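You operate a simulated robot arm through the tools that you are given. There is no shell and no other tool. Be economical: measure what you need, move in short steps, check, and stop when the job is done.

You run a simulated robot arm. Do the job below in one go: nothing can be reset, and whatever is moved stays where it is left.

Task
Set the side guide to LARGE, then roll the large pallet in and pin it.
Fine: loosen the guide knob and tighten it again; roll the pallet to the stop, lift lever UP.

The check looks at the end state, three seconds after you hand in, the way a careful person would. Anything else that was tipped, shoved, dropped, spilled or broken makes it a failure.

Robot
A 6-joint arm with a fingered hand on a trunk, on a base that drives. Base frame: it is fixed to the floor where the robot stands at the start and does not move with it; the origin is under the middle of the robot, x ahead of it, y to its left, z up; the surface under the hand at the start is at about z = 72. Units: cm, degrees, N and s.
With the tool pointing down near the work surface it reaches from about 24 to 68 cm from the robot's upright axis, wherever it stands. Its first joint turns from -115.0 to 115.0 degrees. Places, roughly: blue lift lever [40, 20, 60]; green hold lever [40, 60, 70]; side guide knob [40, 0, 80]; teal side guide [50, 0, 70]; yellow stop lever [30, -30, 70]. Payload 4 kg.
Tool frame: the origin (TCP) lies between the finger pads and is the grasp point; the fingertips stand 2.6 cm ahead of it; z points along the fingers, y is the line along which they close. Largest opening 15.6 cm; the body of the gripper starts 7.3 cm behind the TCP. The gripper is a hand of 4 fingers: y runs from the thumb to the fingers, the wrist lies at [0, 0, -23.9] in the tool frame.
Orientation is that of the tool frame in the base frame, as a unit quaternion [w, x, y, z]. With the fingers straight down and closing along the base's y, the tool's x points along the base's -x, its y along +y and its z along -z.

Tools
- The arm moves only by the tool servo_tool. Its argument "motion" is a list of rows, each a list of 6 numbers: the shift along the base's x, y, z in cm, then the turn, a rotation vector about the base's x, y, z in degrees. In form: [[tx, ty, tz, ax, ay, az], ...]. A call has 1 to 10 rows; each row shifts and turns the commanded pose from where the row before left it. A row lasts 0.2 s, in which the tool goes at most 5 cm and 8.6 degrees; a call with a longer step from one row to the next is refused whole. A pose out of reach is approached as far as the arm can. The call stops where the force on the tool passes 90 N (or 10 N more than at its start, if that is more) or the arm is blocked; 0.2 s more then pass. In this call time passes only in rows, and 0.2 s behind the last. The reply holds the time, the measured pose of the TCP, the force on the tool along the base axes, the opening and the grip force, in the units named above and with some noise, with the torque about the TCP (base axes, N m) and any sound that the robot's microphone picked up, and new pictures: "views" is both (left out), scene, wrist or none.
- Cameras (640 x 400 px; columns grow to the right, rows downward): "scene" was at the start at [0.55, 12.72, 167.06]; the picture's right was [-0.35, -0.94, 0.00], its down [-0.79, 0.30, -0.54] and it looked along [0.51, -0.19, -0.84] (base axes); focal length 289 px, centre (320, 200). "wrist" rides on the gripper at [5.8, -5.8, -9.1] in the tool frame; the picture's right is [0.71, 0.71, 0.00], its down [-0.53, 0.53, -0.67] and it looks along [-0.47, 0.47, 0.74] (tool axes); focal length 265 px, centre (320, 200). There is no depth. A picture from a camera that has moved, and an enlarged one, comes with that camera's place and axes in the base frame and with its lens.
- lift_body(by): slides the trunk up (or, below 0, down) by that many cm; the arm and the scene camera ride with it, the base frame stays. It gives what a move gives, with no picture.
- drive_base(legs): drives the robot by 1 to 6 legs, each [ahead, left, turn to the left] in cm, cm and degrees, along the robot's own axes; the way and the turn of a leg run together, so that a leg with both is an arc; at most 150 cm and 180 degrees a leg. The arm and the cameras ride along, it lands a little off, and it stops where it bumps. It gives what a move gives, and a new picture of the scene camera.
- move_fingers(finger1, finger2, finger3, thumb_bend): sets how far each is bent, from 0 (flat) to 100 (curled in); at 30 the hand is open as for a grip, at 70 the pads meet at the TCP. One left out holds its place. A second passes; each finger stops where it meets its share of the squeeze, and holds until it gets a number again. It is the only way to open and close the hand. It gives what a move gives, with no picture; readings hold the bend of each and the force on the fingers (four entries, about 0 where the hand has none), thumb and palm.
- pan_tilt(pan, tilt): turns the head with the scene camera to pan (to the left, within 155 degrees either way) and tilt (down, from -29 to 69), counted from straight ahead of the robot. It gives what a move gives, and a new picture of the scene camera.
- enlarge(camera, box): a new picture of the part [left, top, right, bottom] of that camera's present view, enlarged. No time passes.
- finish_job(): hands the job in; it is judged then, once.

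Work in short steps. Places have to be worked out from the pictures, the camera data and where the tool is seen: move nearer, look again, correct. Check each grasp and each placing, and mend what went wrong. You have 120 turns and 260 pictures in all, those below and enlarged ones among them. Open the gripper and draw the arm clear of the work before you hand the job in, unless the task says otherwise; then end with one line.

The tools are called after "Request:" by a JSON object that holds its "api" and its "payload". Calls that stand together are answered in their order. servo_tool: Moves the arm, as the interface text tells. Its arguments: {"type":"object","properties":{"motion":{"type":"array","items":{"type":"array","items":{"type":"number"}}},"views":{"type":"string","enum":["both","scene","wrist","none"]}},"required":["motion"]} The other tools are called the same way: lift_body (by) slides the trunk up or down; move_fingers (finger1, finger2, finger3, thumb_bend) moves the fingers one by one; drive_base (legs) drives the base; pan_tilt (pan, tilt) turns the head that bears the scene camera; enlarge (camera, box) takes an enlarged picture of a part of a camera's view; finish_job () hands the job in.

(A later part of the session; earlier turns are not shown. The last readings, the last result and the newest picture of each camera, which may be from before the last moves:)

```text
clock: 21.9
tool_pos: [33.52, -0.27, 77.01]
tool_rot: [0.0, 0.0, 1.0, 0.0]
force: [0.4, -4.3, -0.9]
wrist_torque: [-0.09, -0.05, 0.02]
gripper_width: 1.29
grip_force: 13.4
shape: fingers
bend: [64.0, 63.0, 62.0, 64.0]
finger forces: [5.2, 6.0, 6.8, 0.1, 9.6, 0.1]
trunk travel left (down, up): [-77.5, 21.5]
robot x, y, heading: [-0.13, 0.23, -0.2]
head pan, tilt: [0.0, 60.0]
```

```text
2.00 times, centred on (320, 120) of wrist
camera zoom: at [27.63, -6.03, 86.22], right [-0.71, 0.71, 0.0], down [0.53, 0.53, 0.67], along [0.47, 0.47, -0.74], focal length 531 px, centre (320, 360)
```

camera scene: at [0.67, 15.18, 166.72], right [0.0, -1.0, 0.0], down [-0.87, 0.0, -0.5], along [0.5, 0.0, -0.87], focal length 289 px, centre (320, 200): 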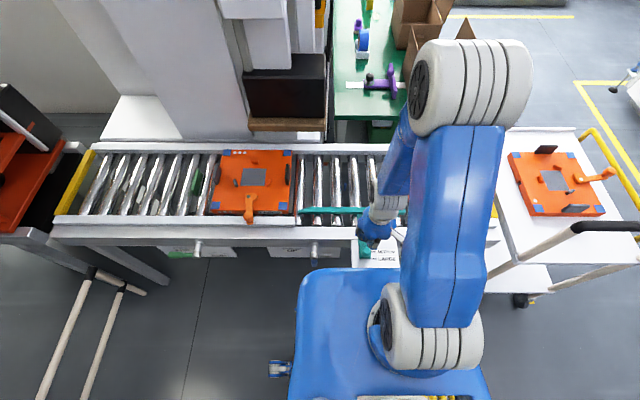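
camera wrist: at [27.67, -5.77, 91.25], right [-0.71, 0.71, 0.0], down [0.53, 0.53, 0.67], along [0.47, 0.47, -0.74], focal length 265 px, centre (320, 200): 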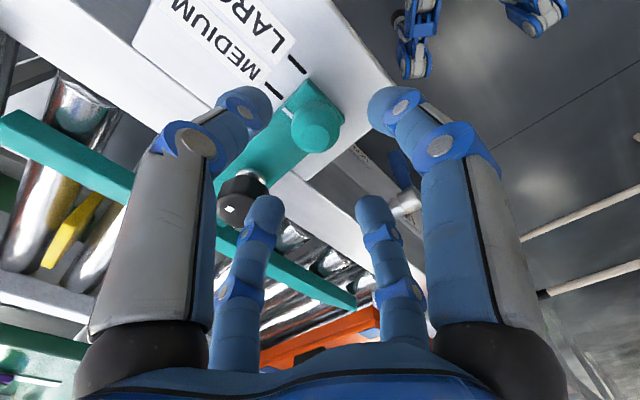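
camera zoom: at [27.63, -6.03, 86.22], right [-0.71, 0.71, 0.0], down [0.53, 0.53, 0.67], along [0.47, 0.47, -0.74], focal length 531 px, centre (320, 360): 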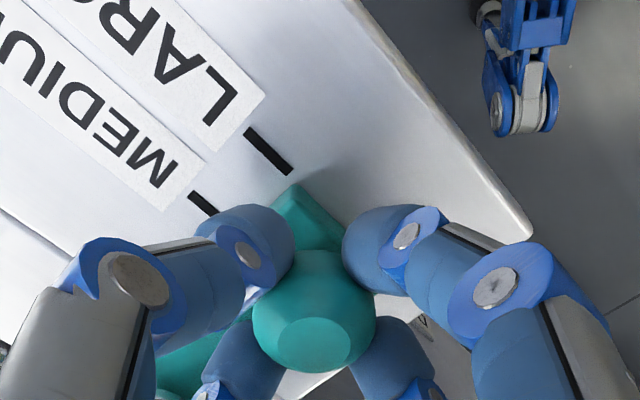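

Handle grasped. Pull 2.3 cm toward the robot.

Request:
{"api": "servo_tool", "payload": {"motion": [[-0.8, 0, 0, 0, 0, 0], [-0.8, 0, 0, 0, 0, 0], [-0.7, 0, 0, 0, 0, 0]], "views": "both"}}

Request:
{"api": "enlarge", "payload": {"camera": "scene", "box": [330, 180, 430, 270]}}

Request:
{"api": "enlarge", "payload": {"camera": "wrist", "box": [160, 20, 480, 220]}}

```text
clock: 22.7
tool_pos: [31.34, -0.31, 76.98]
tool_rot: [0.0, 0.0, 1.0, 0.0]
force: [3.6, -0.8, -9.1]
wrist_torque: [0.03, -0.03, -0.02]
gripper_width: 1.28
grip_force: 12.5
shape: fingers
bend: [65.0, 63.0, 62.0, 64.0]
finger forces: [4.4, 6.4, 6.7, 0.0, 7.2, 0.0]
trunk travel left (down, up): [-77.5, 21.5]
robot x, y, heading: [-0.1, -0.16, -0.0]
head pan, tilt: [0.0, 60.0]
camera scene: at [0.73, 15.19, 166.71], right [0.0, -1.0, 0.0], down [-0.87, 0.0, -0.5], along [0.5, 0.0, -0.87], focal length 289 px, centre (320, 200)
camera wrist: at [25.46, -6.08, 86.3], right [-0.71, 0.71, 0.0], down [0.53, 0.53, 0.67], along [0.47, 0.47, -0.74], focal length 265 px, centre (320, 200)
```

scene: 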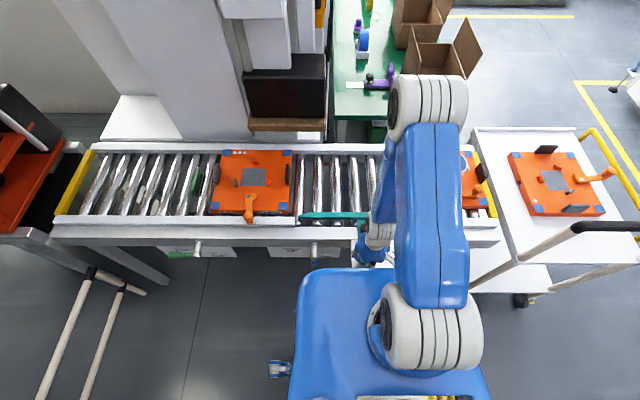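
wrist: 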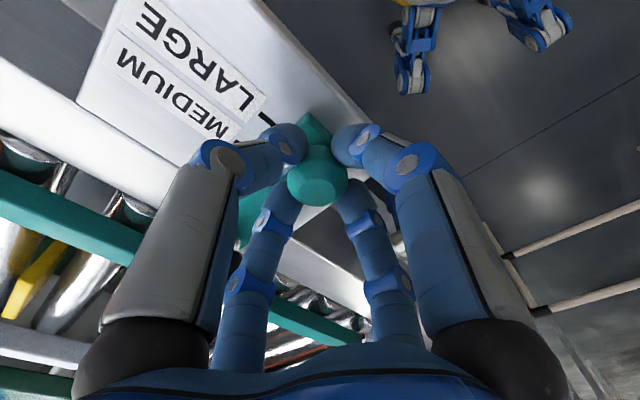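

```text
4.44 times, centred on (380, 225) of scene
camera zoom: at [0.73, 15.19, 166.71], right [0.0, -1.0, 0.0], down [-0.87, 0.0, -0.5], along [0.5, 0.0, -0.87], focal length 1286 px, centre (53, 89)
```

zoom: 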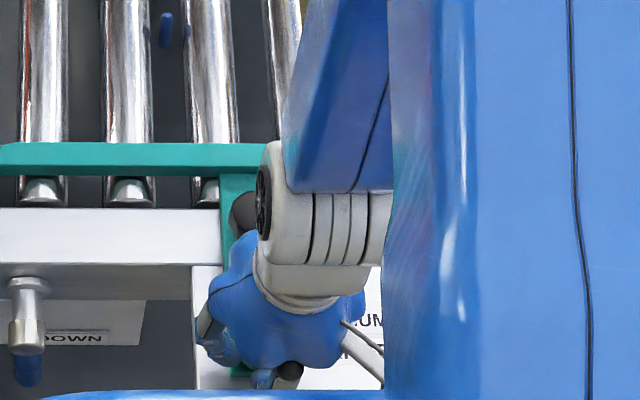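

```text
2.00 times, centred on (320, 120) of wrist
camera zoom: at [25.46, -6.08, 86.3], right [-0.71, 0.71, 0.0], down [0.53, 0.53, 0.67], along [0.47, 0.47, -0.74], focal length 531 px, centre (320, 360)
```

zoom: 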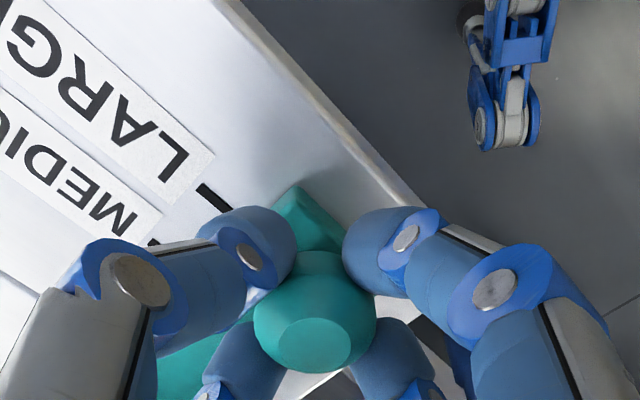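

The guide slid freely by ~2.2 cm. Release and rise to read the index mark.

Request:
{"api": "move_fingers", "payload": {"finger1": 52, "finger2": 52, "finger3": 52, "thumb_bend": 52}}

Request:
{"api": "servo_tool", "payload": {"motion": [[0, 0, 3.5, 0, 0, 0], [0, 0, 3.5, 0, 0, 0], [0, 0, 3.5, 0, 0, 0]], "views": "wrist"}}

Request:
{"api": "enlarge", "payload": {"camera": "wrist", "box": [200, 0, 440, 200]}}

Request:
{"api": "enlarge", "payload": {"camera": "scene", "box": [330, 180, 430, 270]}}

```text
clock: 23.7
tool_pos: [31.24, -0.4, 77.2]
tool_rot: [0.0, 0.0, 1.0, -0.001]
force: [-0.4, -0.4, -0.1]
wrist_torque: [0.02, 0.0, 0.0]
gripper_width: 4.5
grip_force: 0.0
shape: fingers
bend: [52.0, 52.0, 52.0, 52.0]
finger forces: [0.0, 0.0, 0.0, 0.2, 0.0, 0.1]
trunk travel left (down, up): [-77.5, 21.5]
robot x, y, heading: [-0.05, -0.32, -0.0]
head pan, tilt: [0.0, 60.0]
```

```text
clock: 24.5
tool_pos: [31.01, -0.59, 87.79]
tool_rot: [0.001, 0.0, 1.0, 0.0]
force: [-0.1, 0.6, -0.6]
wrist_torque: [0.0, 0.01, 0.0]
gripper_width: 4.5
grip_force: 0.0
shape: fingers
bend: [52.0, 52.0, 52.0, 52.0]
finger forces: [0.0, 0.0, 0.0, 0.0, 0.1, 0.0]
trunk travel left (down, up): [-77.5, 21.5]
robot x, y, heading: [0.12, -0.03, -0.3]
head pan, tilt: [0.0, 60.0]
camera wrist: at [25.27, -6.2, 96.93], right [-0.71, 0.71, 0.0], down [0.53, 0.53, 0.67], along [0.47, 0.47, -0.74], focal length 265 px, centre (320, 200)
```

wrist: 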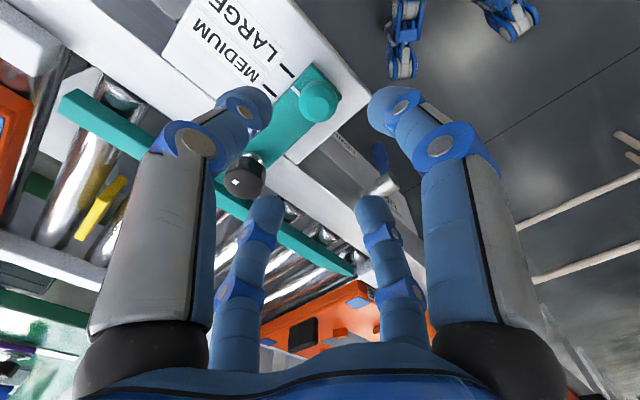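

```text
2.00 times, centred on (320, 100) of wrist
camera zoom: at [25.27, -6.2, 96.93], right [-0.71, 0.71, 0.0], down [0.53, 0.53, 0.67], along [0.47, 0.47, -0.74], focal length 531 px, centre (320, 400)
```

zoom: 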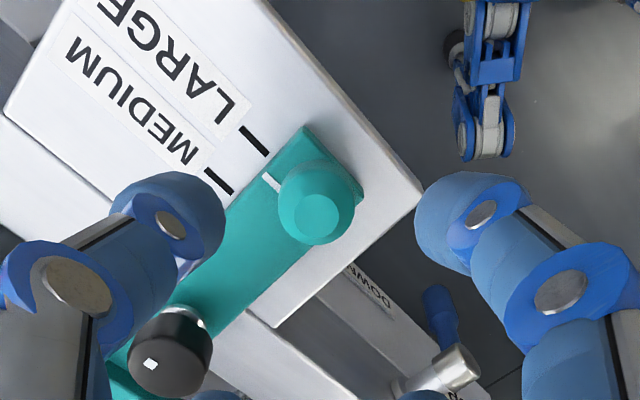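

```text
4.44 times, centred on (380, 225) of scene
camera zoom: at [0.38, 15.19, 166.71], right [0.0, -1.0, 0.0], down [-0.87, 0.0, -0.5], along [0.5, 0.0, -0.87], focal length 1286 px, centre (53, 89)
```

zoom: 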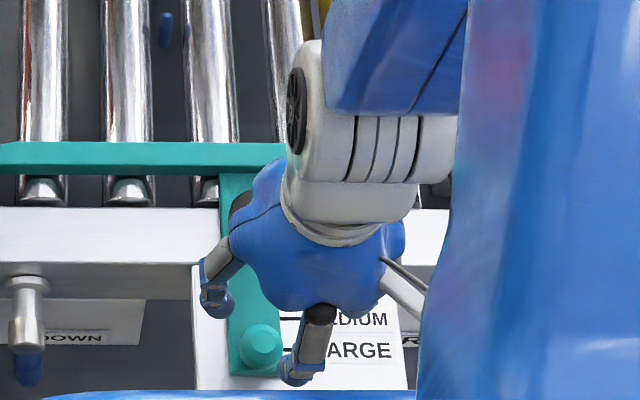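

Comparing with the starting view, the mark is still ~0.3 cm short of LARGE. Regrasp the handle and pull a touch more.

Request:
{"api": "servo_tool", "payload": {"motion": [[0.1, 0.1, -3.5, 0, 0, 0], [0.1, 0.1, -3.5, 0, 0, 0], [0, 0, -3.5, 0, 0, 0]], "views": "none"}}

Request:
{"api": "move_fingers", "payload": {"finger1": 70, "finger2": 70, "finger3": 70, "thumb_bend": 70}}

Request:
{"api": "servo_tool", "payload": {"motion": [[-0.35, 0, 0, 0, 0, 0], [0, 0, 0, 0, 0, 0]], "views": "none"}}

Request:
{"api": "move_fingers", "payload": {"finger1": 52, "finger2": 52, "finger3": 52, "thumb_bend": 52}}

Request:
{"api": "servo_tool", "payload": {"motion": [[0, 0, 3.5, 0, 0, 0], [0, 0, 3.5, 0, 0, 0], [0, 0, 3.5, 0, 0, 0]], "views": "wrist"}}

Request:
{"api": "enlarge", "payload": {"camera": "wrist", "box": [200, 0, 440, 200]}}

Request:
{"api": "enlarge", "payload": {"camera": "scene", "box": [330, 180, 430, 270]}}

```text
clock: 25.3
tool_pos: [31.58, -0.03, 77.06]
tool_rot: [0.0, 0.0, 1.0, 0.0]
force: [0.2, -0.2, -0.3]
wrist_torque: [0.0, -0.03, 0.01]
gripper_width: 4.5
grip_force: 0.1
shape: fingers
bend: [52.0, 52.0, 52.0, 52.0]
finger forces: [0.1, 0.0, 0.0, 0.1, 0.0, 0.0]
trunk travel left (down, up): [-77.5, 21.5]
robot x, y, heading: [-0.09, 0.18, -0.1]
head pan, tilt: [0.0, 60.0]
```

```text
clock: 26.3
tool_pos: [31.48, -0.17, 77.09]
tool_rot: [0.0, 0.001, 1.0, 0.0]
force: [-1.7, -3.9, 0.1]
wrist_torque: [-0.11, 0.03, -0.01]
gripper_width: 1.51
grip_force: 15.2
shape: fingers
bend: [64.0, 63.0, 62.0, 64.0]
finger forces: [6.3, 6.0, 5.9, 0.1, 11.1, 0.1]
trunk travel left (down, up): [-77.5, 21.5]
robot x, y, heading: [0.12, -0.19, 0.3]
head pan, tilt: [0.0, 60.0]
```

```text
clock: 26.9
tool_pos: [31.22, -0.25, 77.06]
tool_rot: [0.0, 0.0, 1.0, 0.001]
force: [2.8, -4.4, 3.5]
wrist_torque: [-0.11, -0.06, 0.0]
gripper_width: 1.48
grip_force: 14.5
shape: fingers
bend: [64.0, 64.0, 62.0, 64.0]
finger forces: [5.7, 6.0, 7.5, 0.1, 10.7, 0.0]
trunk travel left (down, up): [-77.5, 21.5]
robot x, y, heading: [-0.16, -0.05, -0.1]
head pan, tilt: [0.0, 60.0]
```

```text
clock: 27.9
tool_pos: [31.24, -0.13, 77.14]
tool_rot: [0.0, 0.0, 1.0, 0.001]
force: [-0.4, -0.2, 0.2]
wrist_torque: [-0.01, -0.01, -0.02]
gripper_width: 4.47
grip_force: 0.0
shape: fingers
bend: [52.0, 52.0, 52.0, 52.0]
finger forces: [0.0, 0.0, 0.0, 0.0, 0.0, 0.1]
trunk travel left (down, up): [-77.5, 21.5]
robot x, y, heading: [0.14, -0.12, 0.2]
head pan, tilt: [0.0, 60.0]
```

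```text
clock: 28.7
tool_pos: [31.01, -0.24, 87.7]
tool_rot: [0.0, 0.0, 1.0, 0.0]
force: [-0.5, 0.4, -0.5]
wrist_torque: [0.0, 0.05, 0.01]
gripper_width: 4.49
grip_force: 0.1
shape: fingers
bend: [52.0, 52.0, 52.0, 52.0]
finger forces: [0.1, 0.1, 0.0, 0.0, 0.0, 0.0]
trunk travel left (down, up): [-77.5, 21.5]
robot x, y, heading: [-0.07, 0.07, -0.1]
head pan, tilt: [0.0, 60.0]
camera wrist: at [25.2, -5.9, 96.83], right [-0.71, 0.71, 0.0], down [0.53, 0.53, 0.67], along [0.47, 0.47, -0.74], focal length 265 px, centre (320, 200)
```

wrist: 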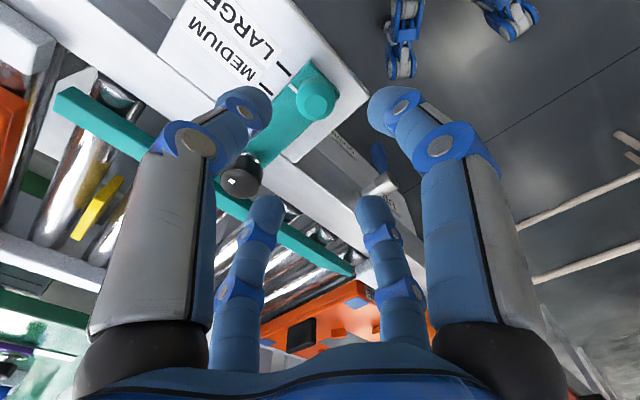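

```text
2.00 times, centred on (320, 100) of wrist
camera zoom: at [25.2, -5.9, 96.83], right [-0.71, 0.71, 0.0], down [0.53, 0.53, 0.67], along [0.47, 0.47, -0.74], focal length 531 px, centre (320, 400)
```

zoom: 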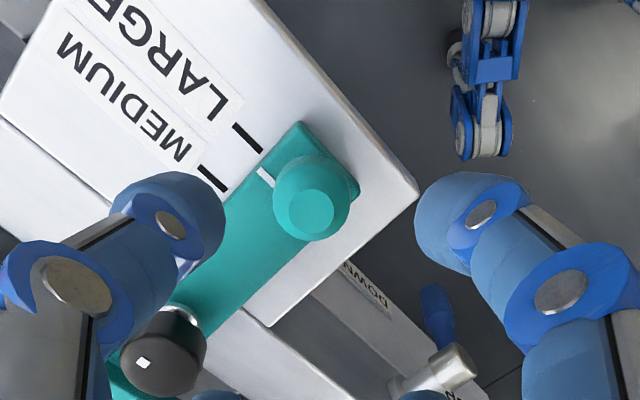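

```text
4.44 times, centred on (380, 225) of scene
camera zoom: at [0.39, 15.19, 166.71], right [0.0, -1.0, 0.0], down [-0.87, 0.0, -0.5], along [0.5, 0.0, -0.87], focal length 1286 px, centre (53, 89)
```

zoom: 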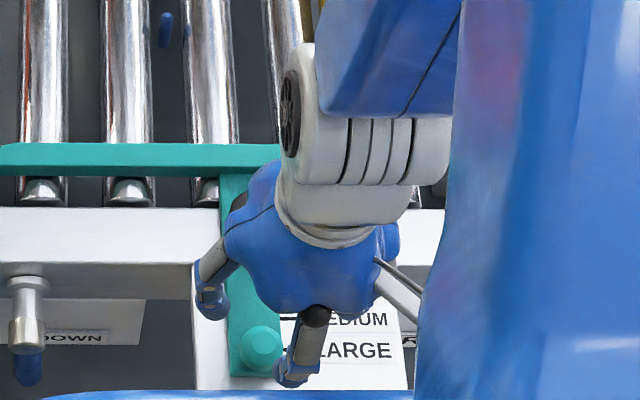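

Still ~0.2 cm short by comparison with the initial alignment. One more small pull.

Request:
{"api": "servo_tool", "payload": {"motion": [[0, 0, -3.5, 0, 0, 0], [0, 0, -3.5, 0, 0, 0], [0, 0, -3.5, 0, 0, 0]], "views": "none"}}

Request:
{"api": "move_fingers", "payload": {"finger1": 70, "finger2": 70, "finger3": 70, "thumb_bend": 70}}

Request:
{"api": "servo_tool", "payload": {"motion": [[-0.3, 0, 0, 0, 0, 0], [0, 0, 0, 0, 0, 0]], "views": "none"}}

Request:
{"api": "move_fingers", "payload": {"finger1": 52, "finger2": 52, "finger3": 52, "thumb_bend": 52}}

Request:
{"api": "servo_tool", "payload": {"motion": [[0, 0, 3.5, 0, 0, 0], [0, 0, 3.5, 0, 0, 0], [0, 0, 3.5, 0, 0, 0]], "views": "wrist"}}

Request:
{"api": "enlarge", "payload": {"camera": "wrist", "box": [200, 0, 440, 200]}}

Request:
{"api": "enlarge", "payload": {"camera": "scene", "box": [330, 180, 430, 270]}}

```text
clock: 29.5
tool_pos: [31.16, -0.02, 77.14]
tool_rot: [0.001, 0.0, 1.0, 0.0]
force: [-0.5, 0.4, 0.2]
wrist_torque: [0.01, -0.01, -0.04]
gripper_width: 4.49
grip_force: 0.2
shape: fingers
bend: [52.0, 52.0, 52.0, 52.0]
finger forces: [0.0, 0.0, 0.0, 0.0, 0.0, 0.2]
trunk travel left (down, up): [-77.5, 21.5]
robot x, y, heading: [0.11, 0.22, 0.0]
head pan, tilt: [0.0, 60.0]
```

```text
clock: 30.5
tool_pos: [30.96, -0.03, 77.34]
tool_rot: [0.0, -0.001, 1.0, 0.0]
force: [-1.2, -4.6, 0.1]
wrist_torque: [-0.14, 0.0, -0.02]
gripper_width: 1.38
grip_force: 13.9
shape: fingers
bend: [65.0, 64.0, 61.0, 64.0]
finger forces: [4.8, 5.6, 6.4, 0.1, 11.4, 0.1]
trunk travel left (down, up): [-77.5, 21.5]
robot x, y, heading: [-0.05, -0.1, 0.0]
head pan, tilt: [0.0, 60.0]
```

```text
clock: 31.1
tool_pos: [30.81, -0.1, 77.25]
tool_rot: [0.001, 0.0, 1.0, 0.0]
force: [2.8, -4.5, 1.4]
wrist_torque: [-0.11, -0.09, -0.02]
gripper_width: 1.32
grip_force: 14.2
shape: fingers
bend: [65.0, 64.0, 61.0, 64.0]
finger forces: [4.6, 5.4, 7.5, 0.1, 10.8, 0.0]
trunk travel left (down, up): [-77.5, 21.5]
robot x, y, heading: [-0.45, -0.39, -0.1]
head pan, tilt: [0.0, 60.0]
```

```text
clock: 32.1
tool_pos: [30.74, -0.13, 77.08]
tool_rot: [0.0, -0.001, 1.0, 0.0]
force: [-0.1, 0.1, 0.5]
wrist_torque: [-0.04, 0.02, -0.01]
gripper_width: 4.49
grip_force: 0.1
shape: fingers
bend: [52.0, 52.0, 52.0, 52.0]
finger forces: [0.0, 0.1, 0.1, 0.0, 0.0, 0.0]
trunk travel left (down, up): [-77.5, 21.5]
robot x, y, heading: [-0.16, 0.25, -0.0]
head pan, tilt: [0.0, 60.0]
```

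```text
clock: 32.9
tool_pos: [30.67, 0.01, 87.5]
tool_rot: [0.0, 0.0, 1.0, 0.001]
force: [-0.8, -0.4, 0.3]
wrist_torque: [-0.03, -0.03, -0.03]
gripper_width: 4.49
grip_force: 0.1
shape: fingers
bend: [52.0, 52.0, 52.0, 52.0]
finger forces: [0.0, 0.0, 0.1, 0.0, 0.1, 0.0]
trunk travel left (down, up): [-77.5, 21.5]
robot x, y, heading: [0.28, -0.02, -0.1]
head pan, tilt: [0.0, 60.0]
camera wrist: at [24.85, -5.78, 96.78], right [-0.71, 0.71, 0.0], down [0.53, 0.53, 0.67], along [0.47, 0.47, -0.74], focal length 265 px, centre (320, 200)
```

wrist: 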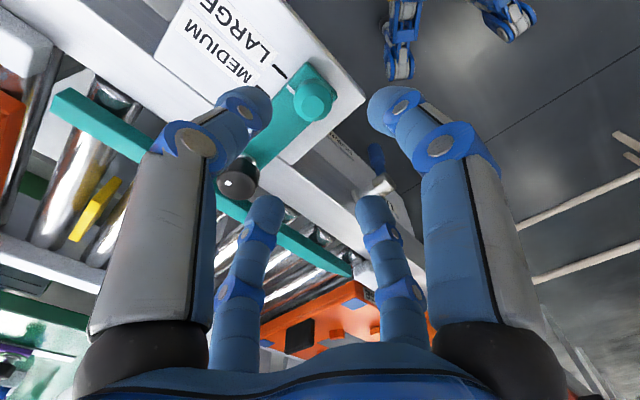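

```text
2.00 times, centred on (320, 100) of wrist
camera zoom: at [24.85, -5.78, 96.78], right [-0.71, 0.71, 0.0], down [0.53, 0.53, 0.67], along [0.47, 0.47, -0.74], focal length 531 px, centre (320, 400)
```

zoom: 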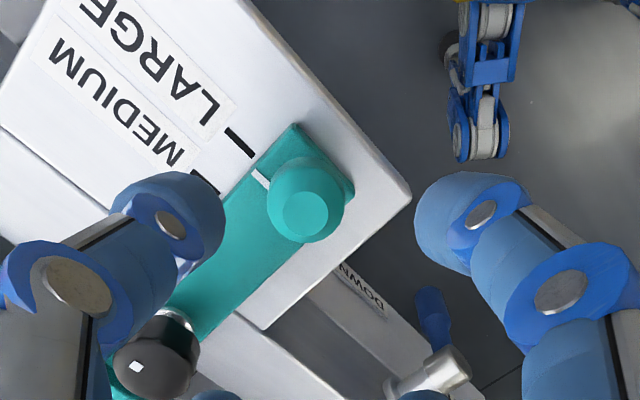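

```text
4.44 times, centred on (380, 225) of scene
camera zoom: at [0.38, 15.19, 166.71], right [0.0, -1.0, 0.0], down [-0.87, 0.0, -0.5], along [0.5, 0.0, -0.87], focal length 1286 px, centre (53, 89)
```

zoom: 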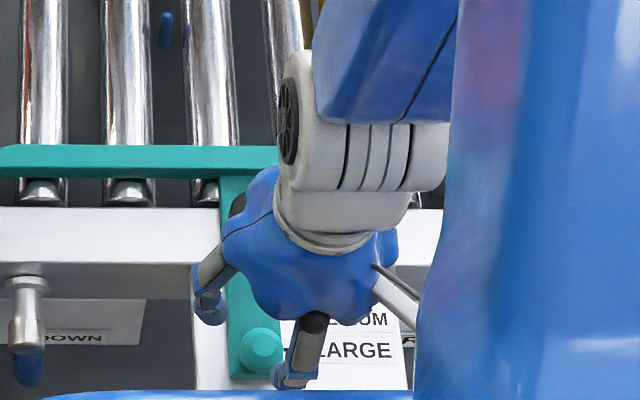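

The mark now aligns with LARGE as it did with MEDIUM at the start. Next turn the hand to yaw +80° above the knob, to tighten clockwise.

Request:
{"api": "servo_tool", "payload": {"motion": [[1.05, 0, 0, 0, 0, 8], [1.05, -0.1, 0, 0, 0, 8], [1.05, -0.1, 0, 0, 0, 8], [1.05, -0.1, 0, 0, 0, 8], [1.05, -0.1, 0, 0, 0, 8], [1.05, 0, 0, 0, 0, 8], [1.05, 0, 0, 0, 0, 8], [1.05, 0, 0, 0, 0, 8], [1.05, 0, 0, 0, 0, 8], [1.05, 0, 0, 0, 0, 8]], "views": "wrist"}}

Request:
{"api": "move_fingers", "payload": {"finger1": 49, "finger2": 49, "finger3": 49, "thumb_bend": 49}}

Request:
{"api": "enlarge", "payload": {"camera": "wrist", "box": [200, 20, 440, 220]}}

```text
clock: 35.1
tool_pos: [41.42, -0.5, 87.58]
tool_rot: [0.0, -0.643, 0.766, 0.0]
force: [0.3, -0.3, -0.8]
wrist_torque: [-0.01, -0.03, 0.01]
gripper_width: 4.48
grip_force: 0.0
shape: fingers
bend: [52.0, 52.0, 52.0, 52.0]
finger forces: [0.0, 0.0, 0.0, 0.1, 0.1, 0.0]
trunk travel left (down, up): [-77.5, 21.5]
robot x, y, heading: [-0.43, -0.29, -0.1]
head pan, tilt: [0.0, 60.0]
camera wrist: at [46.08, -7.15, 96.71], right [-0.82, -0.58, 0.0], down [-0.43, 0.61, 0.67], along [-0.38, 0.55, -0.74], focal length 265 px, centre (320, 200)
```

wrist: 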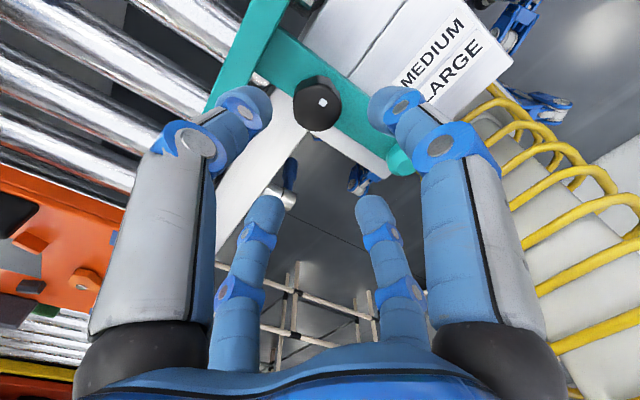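

```text
clock: 36.1
tool_pos: [41.34, -0.49, 87.57]
tool_rot: [0.0, -0.643, 0.766, 0.0]
force: [-0.1, -0.9, -0.1]
wrist_torque: [-0.02, 0.0, -0.02]
gripper_width: 5.33
grip_force: 0.0
shape: fingers
bend: [49.0, 49.0, 49.0, 49.0]
finger forces: [0.0, 0.0, 0.0, 0.0, 0.0, 0.0]
trunk travel left (down, up): [-77.5, 21.5]
robot x, y, heading: [0.22, -0.36, -0.2]
head pan, tilt: [0.0, 60.0]
```

```text
2.00 times, centred on (320, 120) of wrist
camera zoom: at [46.03, -7.17, 96.73], right [-0.82, -0.57, 0.0], down [-0.43, 0.61, 0.67], along [-0.38, 0.55, -0.74], focal length 531 px, centre (320, 360)
```

zoom: 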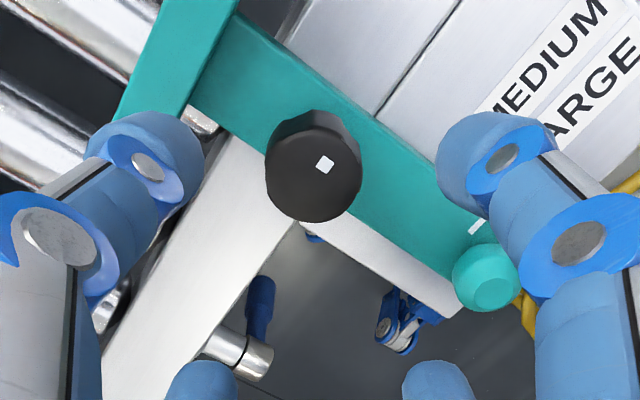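

Knob is on axis. The guide plate is nearer now, so I'll narrow the fingers to 55 before descending.

Request:
{"api": "move_fingers", "payload": {"finger1": 55, "finger2": 55, "finger3": 55, "thumb_bend": 55}}

Request:
{"api": "servo_tool", "payload": {"motion": [[0.1, 0, -3, 0, 0, 0], [0, 0, -3, 0, 0, 0]], "views": "wrist"}}

Request:
{"api": "enlarge", "payload": {"camera": "wrist", "box": [200, 50, 440, 250]}}

```text
clock: 37.1
tool_pos: [41.31, -0.51, 87.66]
tool_rot: [-0.001, -0.643, 0.766, 0.0]
force: [0.3, 0.0, -0.6]
wrist_torque: [0.0, 0.02, 0.0]
gripper_width: 3.74
grip_force: 0.1
shape: fingers
bend: [55.0, 55.0, 55.0, 55.0]
finger forces: [0.0, 0.0, 0.0, 0.0, 0.0, 0.1]
trunk travel left (down, up): [-77.5, 21.5]
robot x, y, heading: [0.23, -0.06, -0.1]
head pan, tilt: [0.0, 60.0]
```

```text
clock: 37.7
tool_pos: [41.49, -0.69, 81.47]
tool_rot: [0.0, -0.643, 0.766, -0.001]
force: [-0.2, 0.3, -0.7]
wrist_torque: [0.04, 0.03, -0.02]
gripper_width: 3.73
grip_force: 0.0
shape: fingers
bend: [55.0, 55.0, 55.0, 55.0]
finger forces: [0.0, 0.0, 0.0, 0.1, 0.0, 0.0]
trunk travel left (down, up): [-77.5, 21.5]
robot x, y, heading: [0.22, -0.25, 0.1]
head pan, tilt: [0.0, 60.0]
camera wrist: at [46.1, -7.29, 90.66], right [-0.82, -0.57, 0.0], down [-0.43, 0.61, 0.67], along [-0.38, 0.55, -0.74], focal length 265 px, centre (320, 200)
```

wrist: 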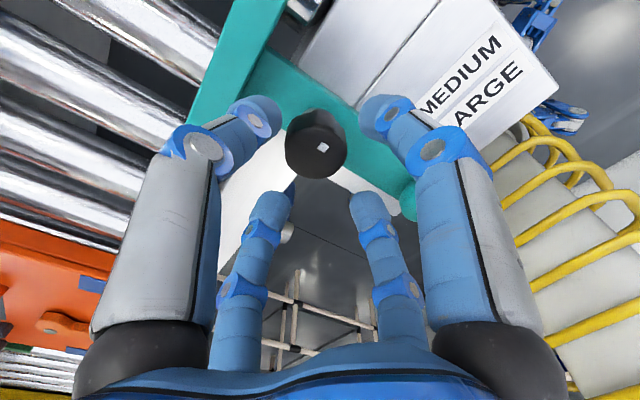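

```text
2.00 times, centred on (320, 150) of wrist
camera zoom: at [46.1, -7.29, 90.66], right [-0.82, -0.57, 0.0], down [-0.43, 0.61, 0.67], along [-0.38, 0.55, -0.74], focal length 531 px, centre (320, 300)
```

zoom: 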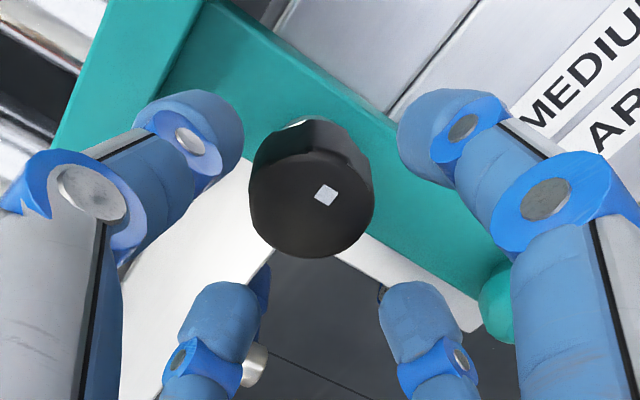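

Well centred. Descend and grip.

Request:
{"api": "servo_tool", "payload": {"motion": [[0.1, 0.1, -2, 0, 0, 0], [0, 0, -2, 0, 0, 0]], "views": "none"}}

Request:
{"api": "move_fingers", "payload": {"finger1": 78, "finger2": 78, "finger3": 78, "thumb_bend": 74}}

Request:
{"api": "servo_tool", "payload": {"motion": [[0, 0, 0, 0, 0, -8], [0, 0, 0, 0, 0, -8], [0, 0, 0, 0, 0, -8], [0, 0, 0, 0, 0, -8], [0, 0, 0, 0, 0, -8]], "views": "wrist"}}

```text
clock: 38.3
tool_pos: [41.62, -0.5, 77.51]
tool_rot: [0.0, -0.643, 0.766, 0.0]
force: [0.0, 0.1, 0.0]
wrist_torque: [0.05, -0.01, -0.02]
gripper_width: 3.69
grip_force: 0.0
shape: fingers
bend: [55.0, 55.0, 55.0, 55.0]
finger forces: [0.0, 0.0, 0.0, 0.0, 0.0, 0.1]
trunk travel left (down, up): [-77.5, 21.5]
robot x, y, heading: [0.18, 0.14, 0.1]
head pan, tilt: [0.0, 60.0]
```

```text
clock: 39.3
tool_pos: [41.66, -0.41, 77.35]
tool_rot: [0.0, -0.643, 0.766, 0.0]
force: [6.4, -3.7, -5.7]
wrist_torque: [-0.1, -0.05, 0.02]
gripper_width: 1.74
grip_force: 17.9
shape: fingers
bend: [62.0, 61.0, 61.0, 64.0]
finger forces: [6.7, 6.6, 6.7, 0.0, 16.2, 0.1]
trunk travel left (down, up): [-77.5, 21.5]
robot x, y, heading: [-0.17, 0.25, -0.1]
head pan, tilt: [0.0, 60.0]
```

```text
clock: 40.5
tool_pos: [41.59, -0.64, 77.38]
tool_rot: [-0.002, -0.342, 0.94, 0.001]
force: [2.9, -6.2, -13.0]
wrist_torque: [-0.13, -0.04, 0.03]
gripper_width: 1.71
grip_force: 18.5
shape: fingers
bend: [62.0, 61.0, 61.0, 64.0]
finger forces: [7.0, 7.3, 7.0, 0.0, 16.2, 0.1]
trunk travel left (down, up): [-77.5, 21.5]
robot x, y, heading: [-0.12, 0.17, 0.3]
head pan, tilt: [0.0, 60.0]
camera wrist: at [40.8, -8.63, 86.64], right [-1.0, 0.09, 0.0], down [0.07, 0.74, 0.67], along [0.06, 0.67, -0.74], focal length 265 px, centre (320, 200)
```

wrist: 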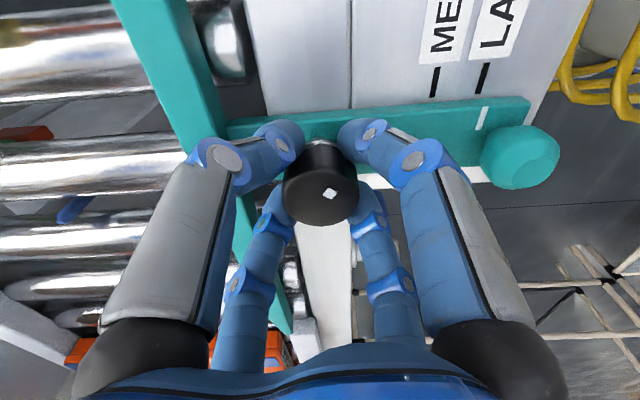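

Turning so far is free. Let me check the index closely before it tightens.

Request:
{"api": "enlarge", "payload": {"camera": "wrist", "box": [400, 50, 560, 200]}}

```text
2.67 times, centred on (480, 125) of wrist
camera zoom: at [40.8, -8.63, 86.64], right [-1.0, 0.09, 0.0], down [0.07, 0.74, 0.67], along [0.06, 0.67, -0.74], focal length 708 px, centre (-107, 400)
```

zoom: 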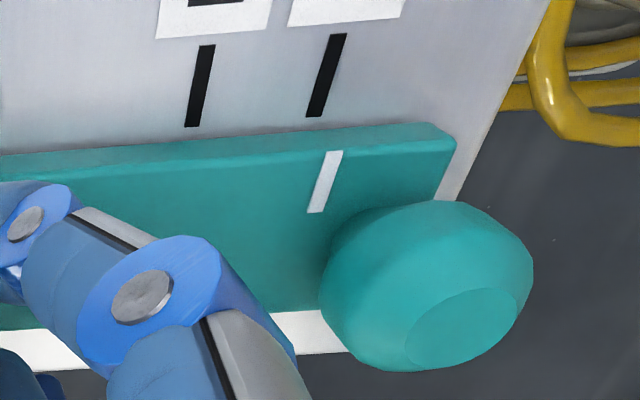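

Accounting for parallax, the mark aligns with LARGE. Continue turning clockwise.

Request:
{"api": "servo_tool", "payload": {"motion": [[0, 0, 0, 0, 0, -8], [0, 0, 0, 0, 0, -8], [0, 0, 0, 0, 0, -8], [0, 0, 0, 0, 0, -8], [0, 0, 0, 0, 0, -8]], "views": "wrist"}}

Request:
{"api": "enlarge", "payload": {"camera": "wrist", "box": [200, 20, 440, 220]}}

```text
clock: 41.7
tool_pos: [41.49, -0.47, 77.56]
tool_rot: [-0.002, 0.001, 1.0, 0.001]
force: [-5.5, -5.7, -16.3]
wrist_torque: [-0.09, 0.15, 0.02]
gripper_width: 1.7
grip_force: 18.0
shape: fingers
bend: [62.0, 61.0, 61.0, 63.0]
finger forces: [7.2, 7.3, 5.5, 0.0, 15.3, 0.0]
trunk travel left (down, up): [-77.5, 21.5]
robot x, y, heading: [-0.18, 0.46, 0.3]
head pan, tilt: [0.0, 60.0]
camera wrist: at [35.66, -6.21, 86.66], right [-0.71, 0.71, 0.0], down [0.53, 0.52, 0.67], along [0.47, 0.47, -0.75], focal length 265 px, centre (320, 200)
```

wrist: 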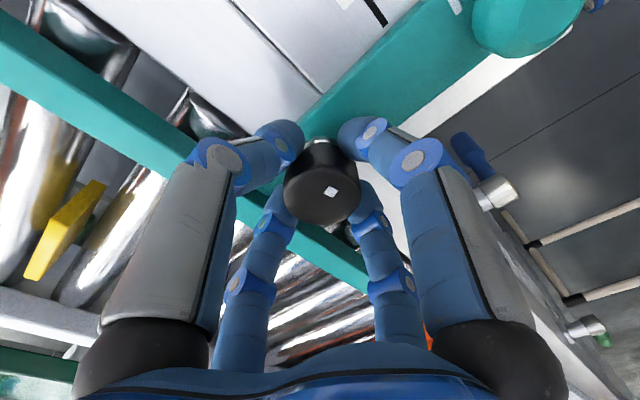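

```text
2.00 times, centred on (320, 120) of wrist
camera zoom: at [35.66, -6.21, 86.66], right [-0.71, 0.71, 0.0], down [0.53, 0.52, 0.67], along [0.47, 0.47, -0.75], focal length 531 px, centre (320, 360)
```

zoom: 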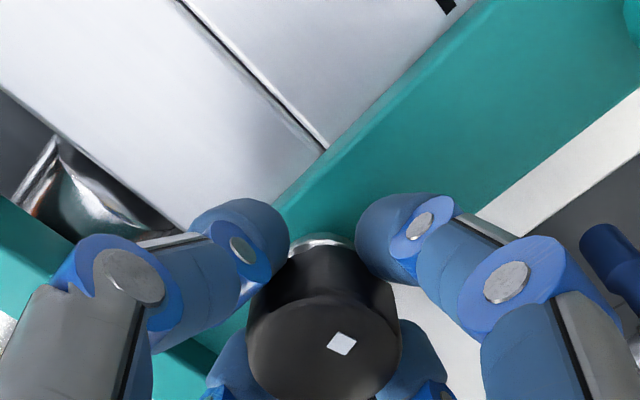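

Not tight yet (no green ring). Keep turning clockwise.

Request:
{"api": "servo_tool", "payload": {"motion": [[0, 0, 0, 0, 0, -8], [0, 0, 0, 0, 0, -8], [0, 0, 0, 0, 0, -8], [0, 0, 0, 0, 0, -8]], "views": "wrist"}}

Request:
{"api": "enlarge", "payload": {"camera": "wrist", "box": [200, 20, 440, 220]}}

```text
clock: 42.7
tool_pos: [41.44, -0.48, 77.48]
tool_rot: [-0.002, 0.277, 0.961, 0.0]
force: [-11.6, -1.9, -21.2]
wrist_torque: [0.0, 0.21, 0.01]
gripper_width: 1.77
grip_force: 16.9
shape: fingers
bend: [62.0, 61.0, 62.0, 63.0]
finger forces: [7.5, 6.1, 4.7, 0.0, 14.4, 0.0]
trunk travel left (down, up): [-77.5, 21.5]
robot x, y, heading: [-0.05, -0.37, 0.1]
head pan, tilt: [0.0, 60.0]
camera wrist: at [33.51, -2.22, 86.72], right [-0.22, 0.97, 0.0], down [0.73, 0.17, 0.67], along [0.65, 0.15, -0.75], focal length 265 px, centre (320, 200)
```

wrist: 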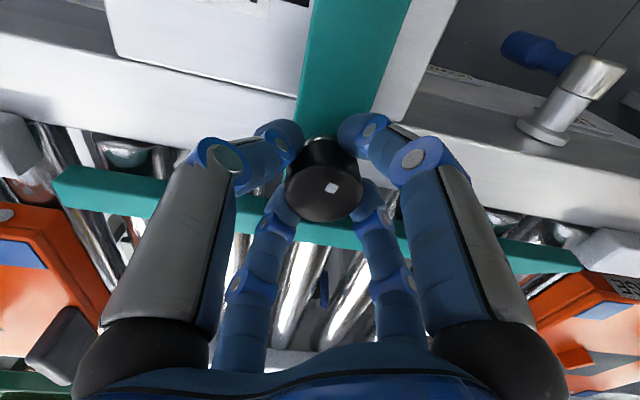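

```text
2.00 times, centred on (320, 120) of wrist
camera zoom: at [33.51, -2.22, 86.72], right [-0.22, 0.97, 0.0], down [0.73, 0.17, 0.67], along [0.65, 0.15, -0.75], focal length 531 px, centre (320, 360)
```

zoom: 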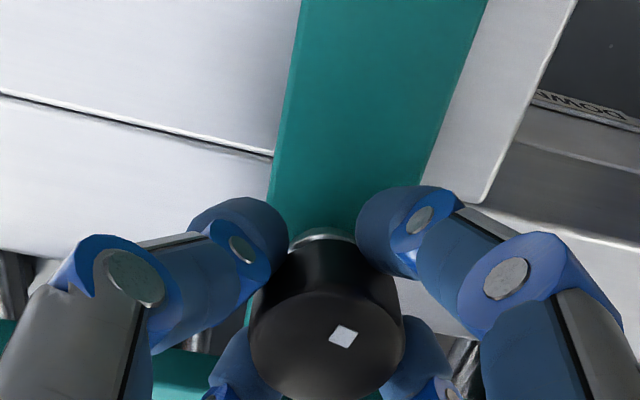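

The downward pull shows the knob screwing down. Continue clockwise, following down slightly.

Request:
{"api": "servo_tool", "payload": {"motion": [[0, 0, -0.1, 0, 0, -8], [0, 0, -0.1, 0, 0, -8], [0, 0, -0.1, 0, 0, -8], [0, 0, 0, 0, 0, -8], [0, 0, 0, 0, 0, -8]], "views": "wrist"}}

Request:
{"api": "enlarge", "payload": {"camera": "wrist", "box": [200, 20, 440, 220]}}

```text
clock: 43.9
tool_pos: [41.47, -0.41, 77.31]
tool_rot: [0.0, 0.589, 0.808, 0.0]
force: [-13.5, 5.5, -6.1]
wrist_torque: [0.11, 0.28, 0.06]
gripper_width: 1.74
grip_force: 19.5
shape: fingers
bend: [62.0, 61.0, 62.0, 63.0]
finger forces: [8.4, 6.8, 5.7, 0.1, 17.6, 0.0]
trunk travel left (down, up): [-77.5, 21.5]
robot x, y, heading: [0.04, -0.02, 0.1]
head pan, tilt: [0.0, 60.0]
camera wrist: at [34.15, 3.4, 86.47], right [0.46, 0.89, 0.0], down [0.66, -0.34, 0.67], along [0.59, -0.3, -0.74], focal length 265 px, centre (320, 200)
```

wrist: 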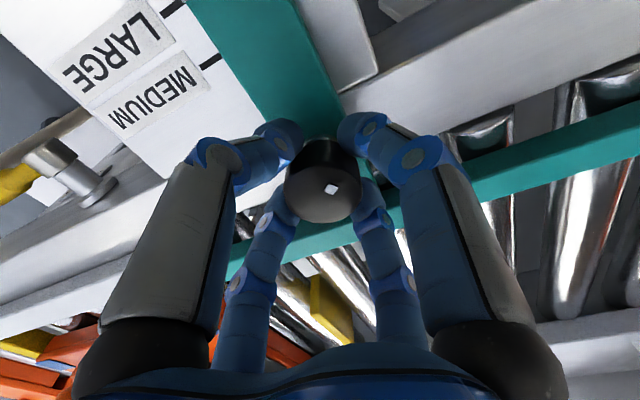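

```text
2.00 times, centred on (320, 120) of wrist
camera zoom: at [34.15, 3.4, 86.47], right [0.46, 0.89, 0.0], down [0.66, -0.34, 0.67], along [0.59, -0.3, -0.74], focal length 531 px, centre (320, 360)
```

zoom: 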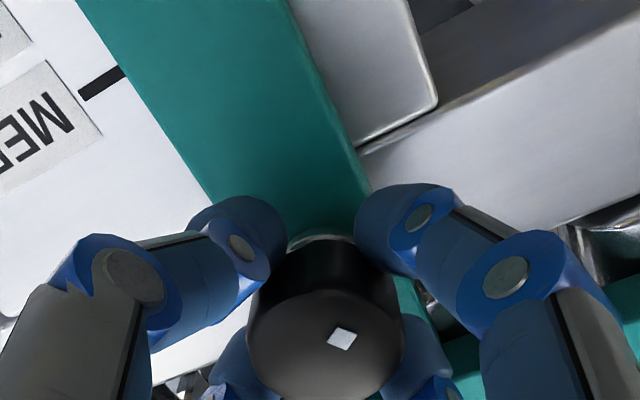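

The dot shows the knob opened ~230° in total (it spun while the fingers slipped); 152° is back, ~75° remain. I'll regrip to stay within the wrist range.

Request:
{"api": "move_fingers", "payload": {"finger1": 55, "finger2": 55, "finger3": 55, "thumb_bend": 55}}

Request:
{"api": "servo_tool", "payload": {"motion": [[0, 0, 3, 0, 0, 0], [0, 0, 2, 0, 0, 8], [0, 0, 0, 0, 0, 8], [0, 0, 0, 0, 0, 8], [0, 0, 0, 0, 0, 8], [0, 0, 0, 0, 0, 8], [0, 0, 0, 0, 0, 8], [0, 0, 0, 0, 0, 8], [0, 0, 0, 0, 0, 8], [0, 0, 0, 0, 0, 8]], "views": "wrist"}}

Request:
{"api": "enlarge", "payload": {"camera": "wrist", "box": [200, 50, 440, 250]}}

```text
clock: 44.9
tool_pos: [41.56, -0.46, 77.3]
tool_rot: [0.0, 0.587, 0.81, 0.0]
force: [0.5, 0.2, 0.0]
wrist_torque: [-0.04, -0.01, -0.01]
gripper_width: 3.65
grip_force: 0.1
shape: fingers
bend: [55.0, 55.0, 55.0, 55.0]
finger forces: [0.0, 0.0, 0.1, 0.0, 0.1, 0.1]
trunk travel left (down, up): [-77.5, 21.5]
robot x, y, heading: [-0.24, 0.06, 0.1]
head pan, tilt: [0.0, 60.0]
```

```text
clock: 47.1
tool_pos: [41.48, -0.5, 82.3]
tool_rot: [0.0, -0.002, 1.0, 0.0]
force: [0.7, -0.6, -0.6]
wrist_torque: [0.0, -0.01, -0.02]
gripper_width: 3.65
grip_force: 0.1
shape: fingers
bend: [55.0, 55.0, 55.0, 55.0]
finger forces: [0.0, 0.0, 0.0, 0.1, 0.0, 0.1]
trunk travel left (down, up): [-77.5, 21.5]
robot x, y, heading: [-0.17, -0.04, 0.0]
head pan, tilt: [0.0, 60.0]
camera wrist: at [35.79, -6.2, 91.46], right [-0.71, 0.71, 0.0], down [0.52, 0.53, 0.67], along [0.47, 0.47, -0.74], focal length 265 px, centre (320, 200)
```

wrist: 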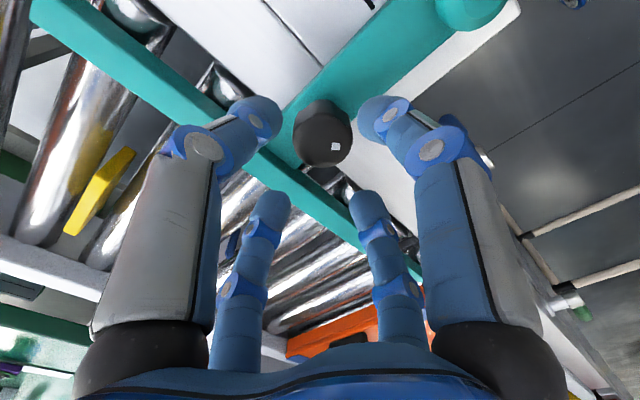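

```text
2.00 times, centred on (320, 150) of wrist
camera zoom: at [35.79, -6.2, 91.46], right [-0.71, 0.71, 0.0], down [0.52, 0.53, 0.67], along [0.47, 0.47, -0.74], focal length 531 px, centre (320, 300)
```

zoom: 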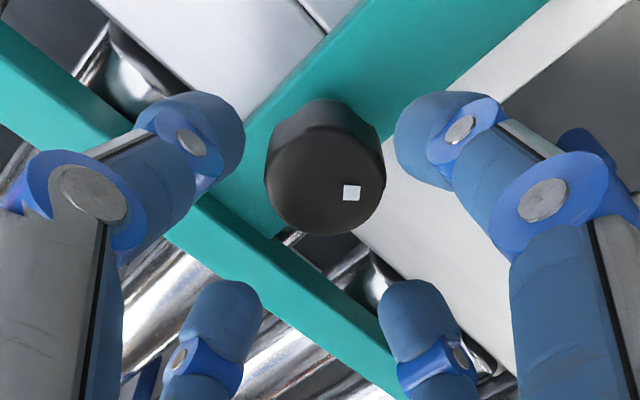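

About 110° more clockwise needed by the dot. I'll go to yaw +40, lower, grip and turn.

Request:
{"api": "servo_tool", "payload": {"motion": [[0, 0, 0, 0, 0, 8], [0, 0, 0, 0, 0, 8], [0, 0, 0, 0, 0, 8], [0, 0, 0, 0, 0, 8], [0, 0, 0, 0, 0, 8], [0, 0, -2.5, 0, 0, 0], [0, 0, -2.4, 0, 0, 0]], "views": "none"}}

Request:
{"api": "move_fingers", "payload": {"finger1": 78, "finger2": 78, "finger3": 78, "thumb_bend": 76}}

Request:
{"api": "servo_tool", "payload": {"motion": [[0, 0, 0, 0, 0, -8], [0, 0, 0, 0, 0, -8], [0, 0, 0, 0, 0, -8], [0, 0, 0, 0, 0, -8], [0, 0, 0, 0, 0, -8], [0, 0, 0, 0, 0, -8], [0, 0, 0, 0, 0, -8], [0, 0, 0, 0, 0, -8], [0, 0, 0, 0, 0, -8]], "views": "wrist"}}

Request:
{"api": "enlarge", "payload": {"camera": "wrist", "box": [200, 20, 440, 220]}}

```text
clock: 48.7
tool_pos: [41.45, -0.52, 77.53]
tool_rot: [0.0, -0.343, 0.939, -0.001]
force: [0.8, 0.7, 0.8]
wrist_torque: [-0.01, -0.01, -0.01]
gripper_width: 3.65
grip_force: 0.1
shape: fingers
bend: [55.0, 55.0, 55.0, 55.0]
finger forces: [0.0, 0.0, 0.1, 0.1, 0.0, 0.0]
trunk travel left (down, up): [-77.5, 21.5]
robot x, y, heading: [-0.05, 0.17, 0.2]
head pan, tilt: [0.0, 60.0]
```

```text
clock: 49.7
tool_pos: [41.43, -0.61, 77.45]
tool_rot: [0.0, -0.342, 0.94, 0.0]
force: [3.1, -10.5, -2.5]
wrist_torque: [-0.22, 0.01, 0.0]
gripper_width: 1.61
grip_force: 19.5
shape: fingers
bend: [63.0, 60.0, 60.0, 64.0]
finger forces: [7.4, 6.8, 6.1, 0.1, 18.4, 0.1]
trunk travel left (down, up): [-77.5, 21.5]
robot x, y, heading: [-0.11, -0.23, -0.1]
head pan, tilt: [0.0, 60.0]
```

```text
clock: 51.7
tool_pos: [41.38, -0.36, 77.44]
tool_rot: [-0.002, 0.277, 0.961, 0.0]
force: [-12.1, -7.2, -10.5]
wrist_torque: [-0.06, 0.29, 0.05]
gripper_width: 1.63
grip_force: 19.2
shape: fingers
bend: [62.0, 60.0, 61.0, 64.0]
finger forces: [7.8, 6.3, 5.1, 0.0, 18.9, 0.0]
trunk travel left (down, up): [-77.5, 21.5]
robot x, y, heading: [-0.21, 0.01, 0.0]
head pan, tilt: [0.0, 60.0]
camera wrist: at [33.39, -2.2, 86.59], right [-0.22, 0.97, 0.0], down [0.73, 0.17, 0.67], along [0.65, 0.15, -0.75], focal length 265 px, centre (320, 200)
```

wrist: 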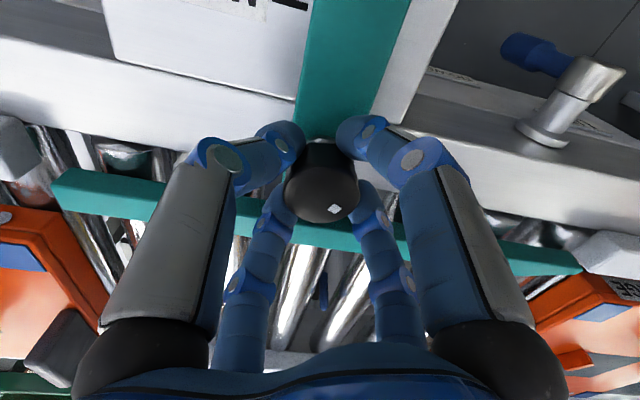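

```text
2.00 times, centred on (320, 120) of wrist
camera zoom: at [33.39, -2.2, 86.59], right [-0.22, 0.97, 0.0], down [0.73, 0.17, 0.67], along [0.65, 0.15, -0.75], focal length 531 px, centre (320, 360)
```

zoom: 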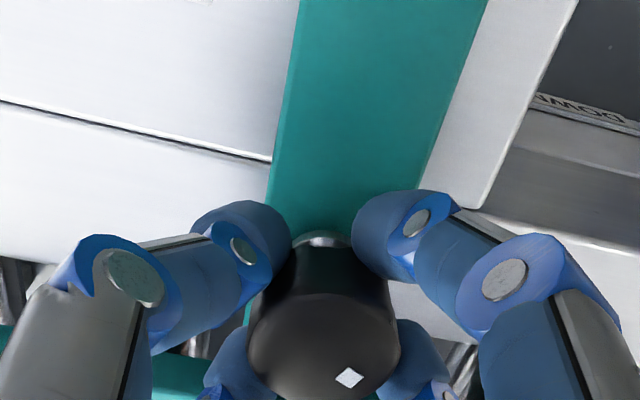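

By the dot, ~20–30° remain. Continue clockwise until it resists.

Request:
{"api": "servo_tool", "payload": {"motion": [[0, 0, 0, 0, 0, -8], [0, 0, 0, 0, 0, -8], [0, 0, 0, 0, 0, -8]], "views": "wrist"}}

Request:
{"api": "enlarge", "payload": {"camera": "wrist", "box": [200, 20, 440, 220]}}

```text
clock: 52.5
tool_pos: [41.28, -0.38, 77.47]
tool_rot: [0.0, 0.47, 0.883, -0.001]
force: [-14.4, 1.7, -15.4]
wrist_torque: [0.11, 0.31, 0.05]
gripper_width: 1.63
grip_force: 18.0
shape: fingers
bend: [62.0, 60.0, 61.0, 64.0]
finger forces: [8.0, 6.4, 4.7, 0.0, 17.7, 0.0]
trunk travel left (down, up): [-77.5, 21.5]
robot x, y, heading: [0.01, 0.01, 0.1]
head pan, tilt: [0.0, 60.0]
camera wrist: at [33.33, 1.23, 86.6], right [0.19, 0.98, 0.0], down [0.73, -0.14, 0.67], along [0.65, -0.13, -0.75], focal length 265 px, centre (320, 200)
```

wrist: 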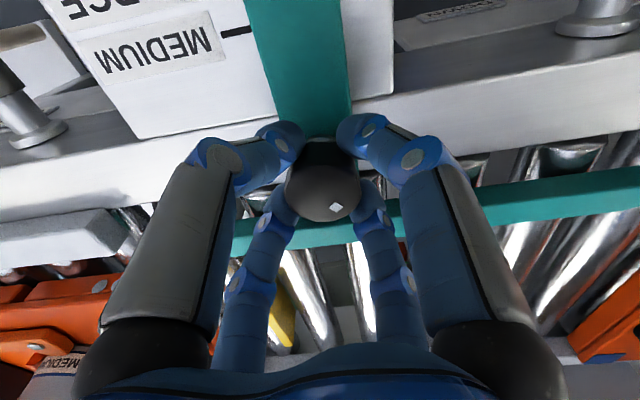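

```text
2.00 times, centred on (320, 120) of wrist
camera zoom: at [33.33, 1.23, 86.6], right [0.19, 0.98, 0.0], down [0.73, -0.14, 0.67], along [0.65, -0.13, -0.75], focal length 531 px, centre (320, 360)
```

zoom: 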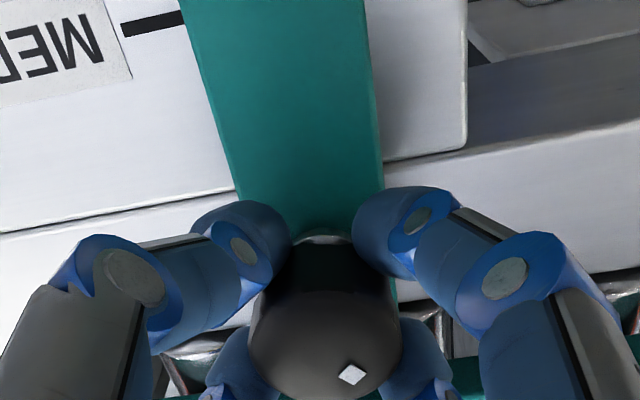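

Still free and no green; continue 24° more.

Request:
{"api": "servo_tool", "payload": {"motion": [[0, 0, 0, 0, 0, -8], [0, 0, 0, 0, 0, -8], [0, 0, 0, 0, 0, -8]], "views": "wrist"}}

Request:
{"api": "enlarge", "payload": {"camera": "wrist", "box": [200, 20, 440, 220]}}

```text
clock: 53.3
tool_pos: [41.42, -0.29, 77.45]
tool_rot: [-0.001, 0.643, 0.766, -0.001]
force: [-14.1, 6.7, -17.1]
wrist_torque: [0.2, 0.24, 0.06]
gripper_width: 1.63
grip_force: 17.8
shape: fingers
bend: [62.0, 61.0, 62.0, 64.0]
finger forces: [8.2, 5.6, 4.4, 0.0, 18.4, 0.0]
trunk travel left (down, up): [-77.5, 21.5]
robot x, y, heading: [-0.17, -0.32, 0.2]
head pan, tilt: [0.0, 60.0]
camera wrist: at [34.7, 4.41, 86.59], right [0.58, 0.82, 0.0], down [0.61, -0.43, 0.67], along [0.54, -0.39, -0.75], focal length 265 px, centre (320, 200)
```

wrist: 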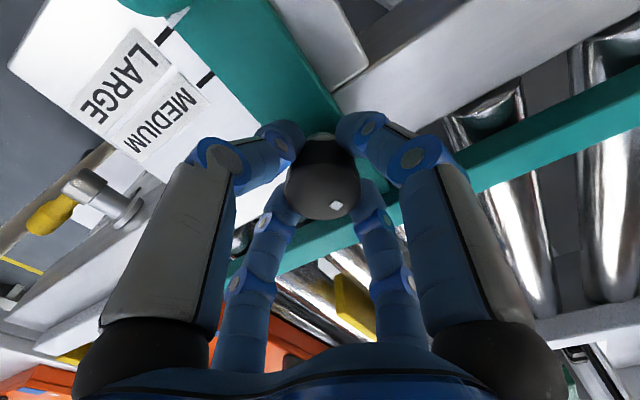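

```text
2.00 times, centred on (320, 120) of wrist
camera zoom: at [34.7, 4.41, 86.59], right [0.58, 0.82, 0.0], down [0.61, -0.43, 0.67], along [0.54, -0.39, -0.75], focal length 531 px, centre (320, 360)
```

zoom: 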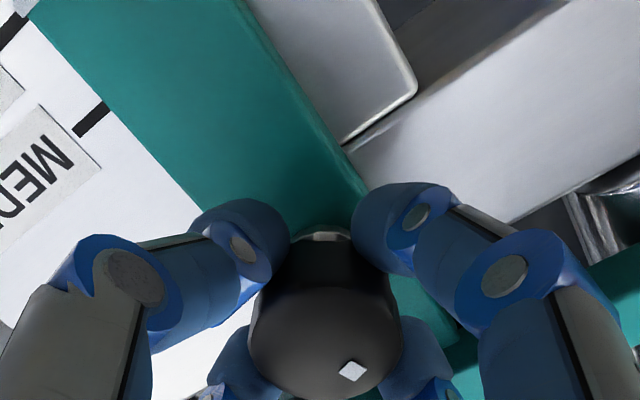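

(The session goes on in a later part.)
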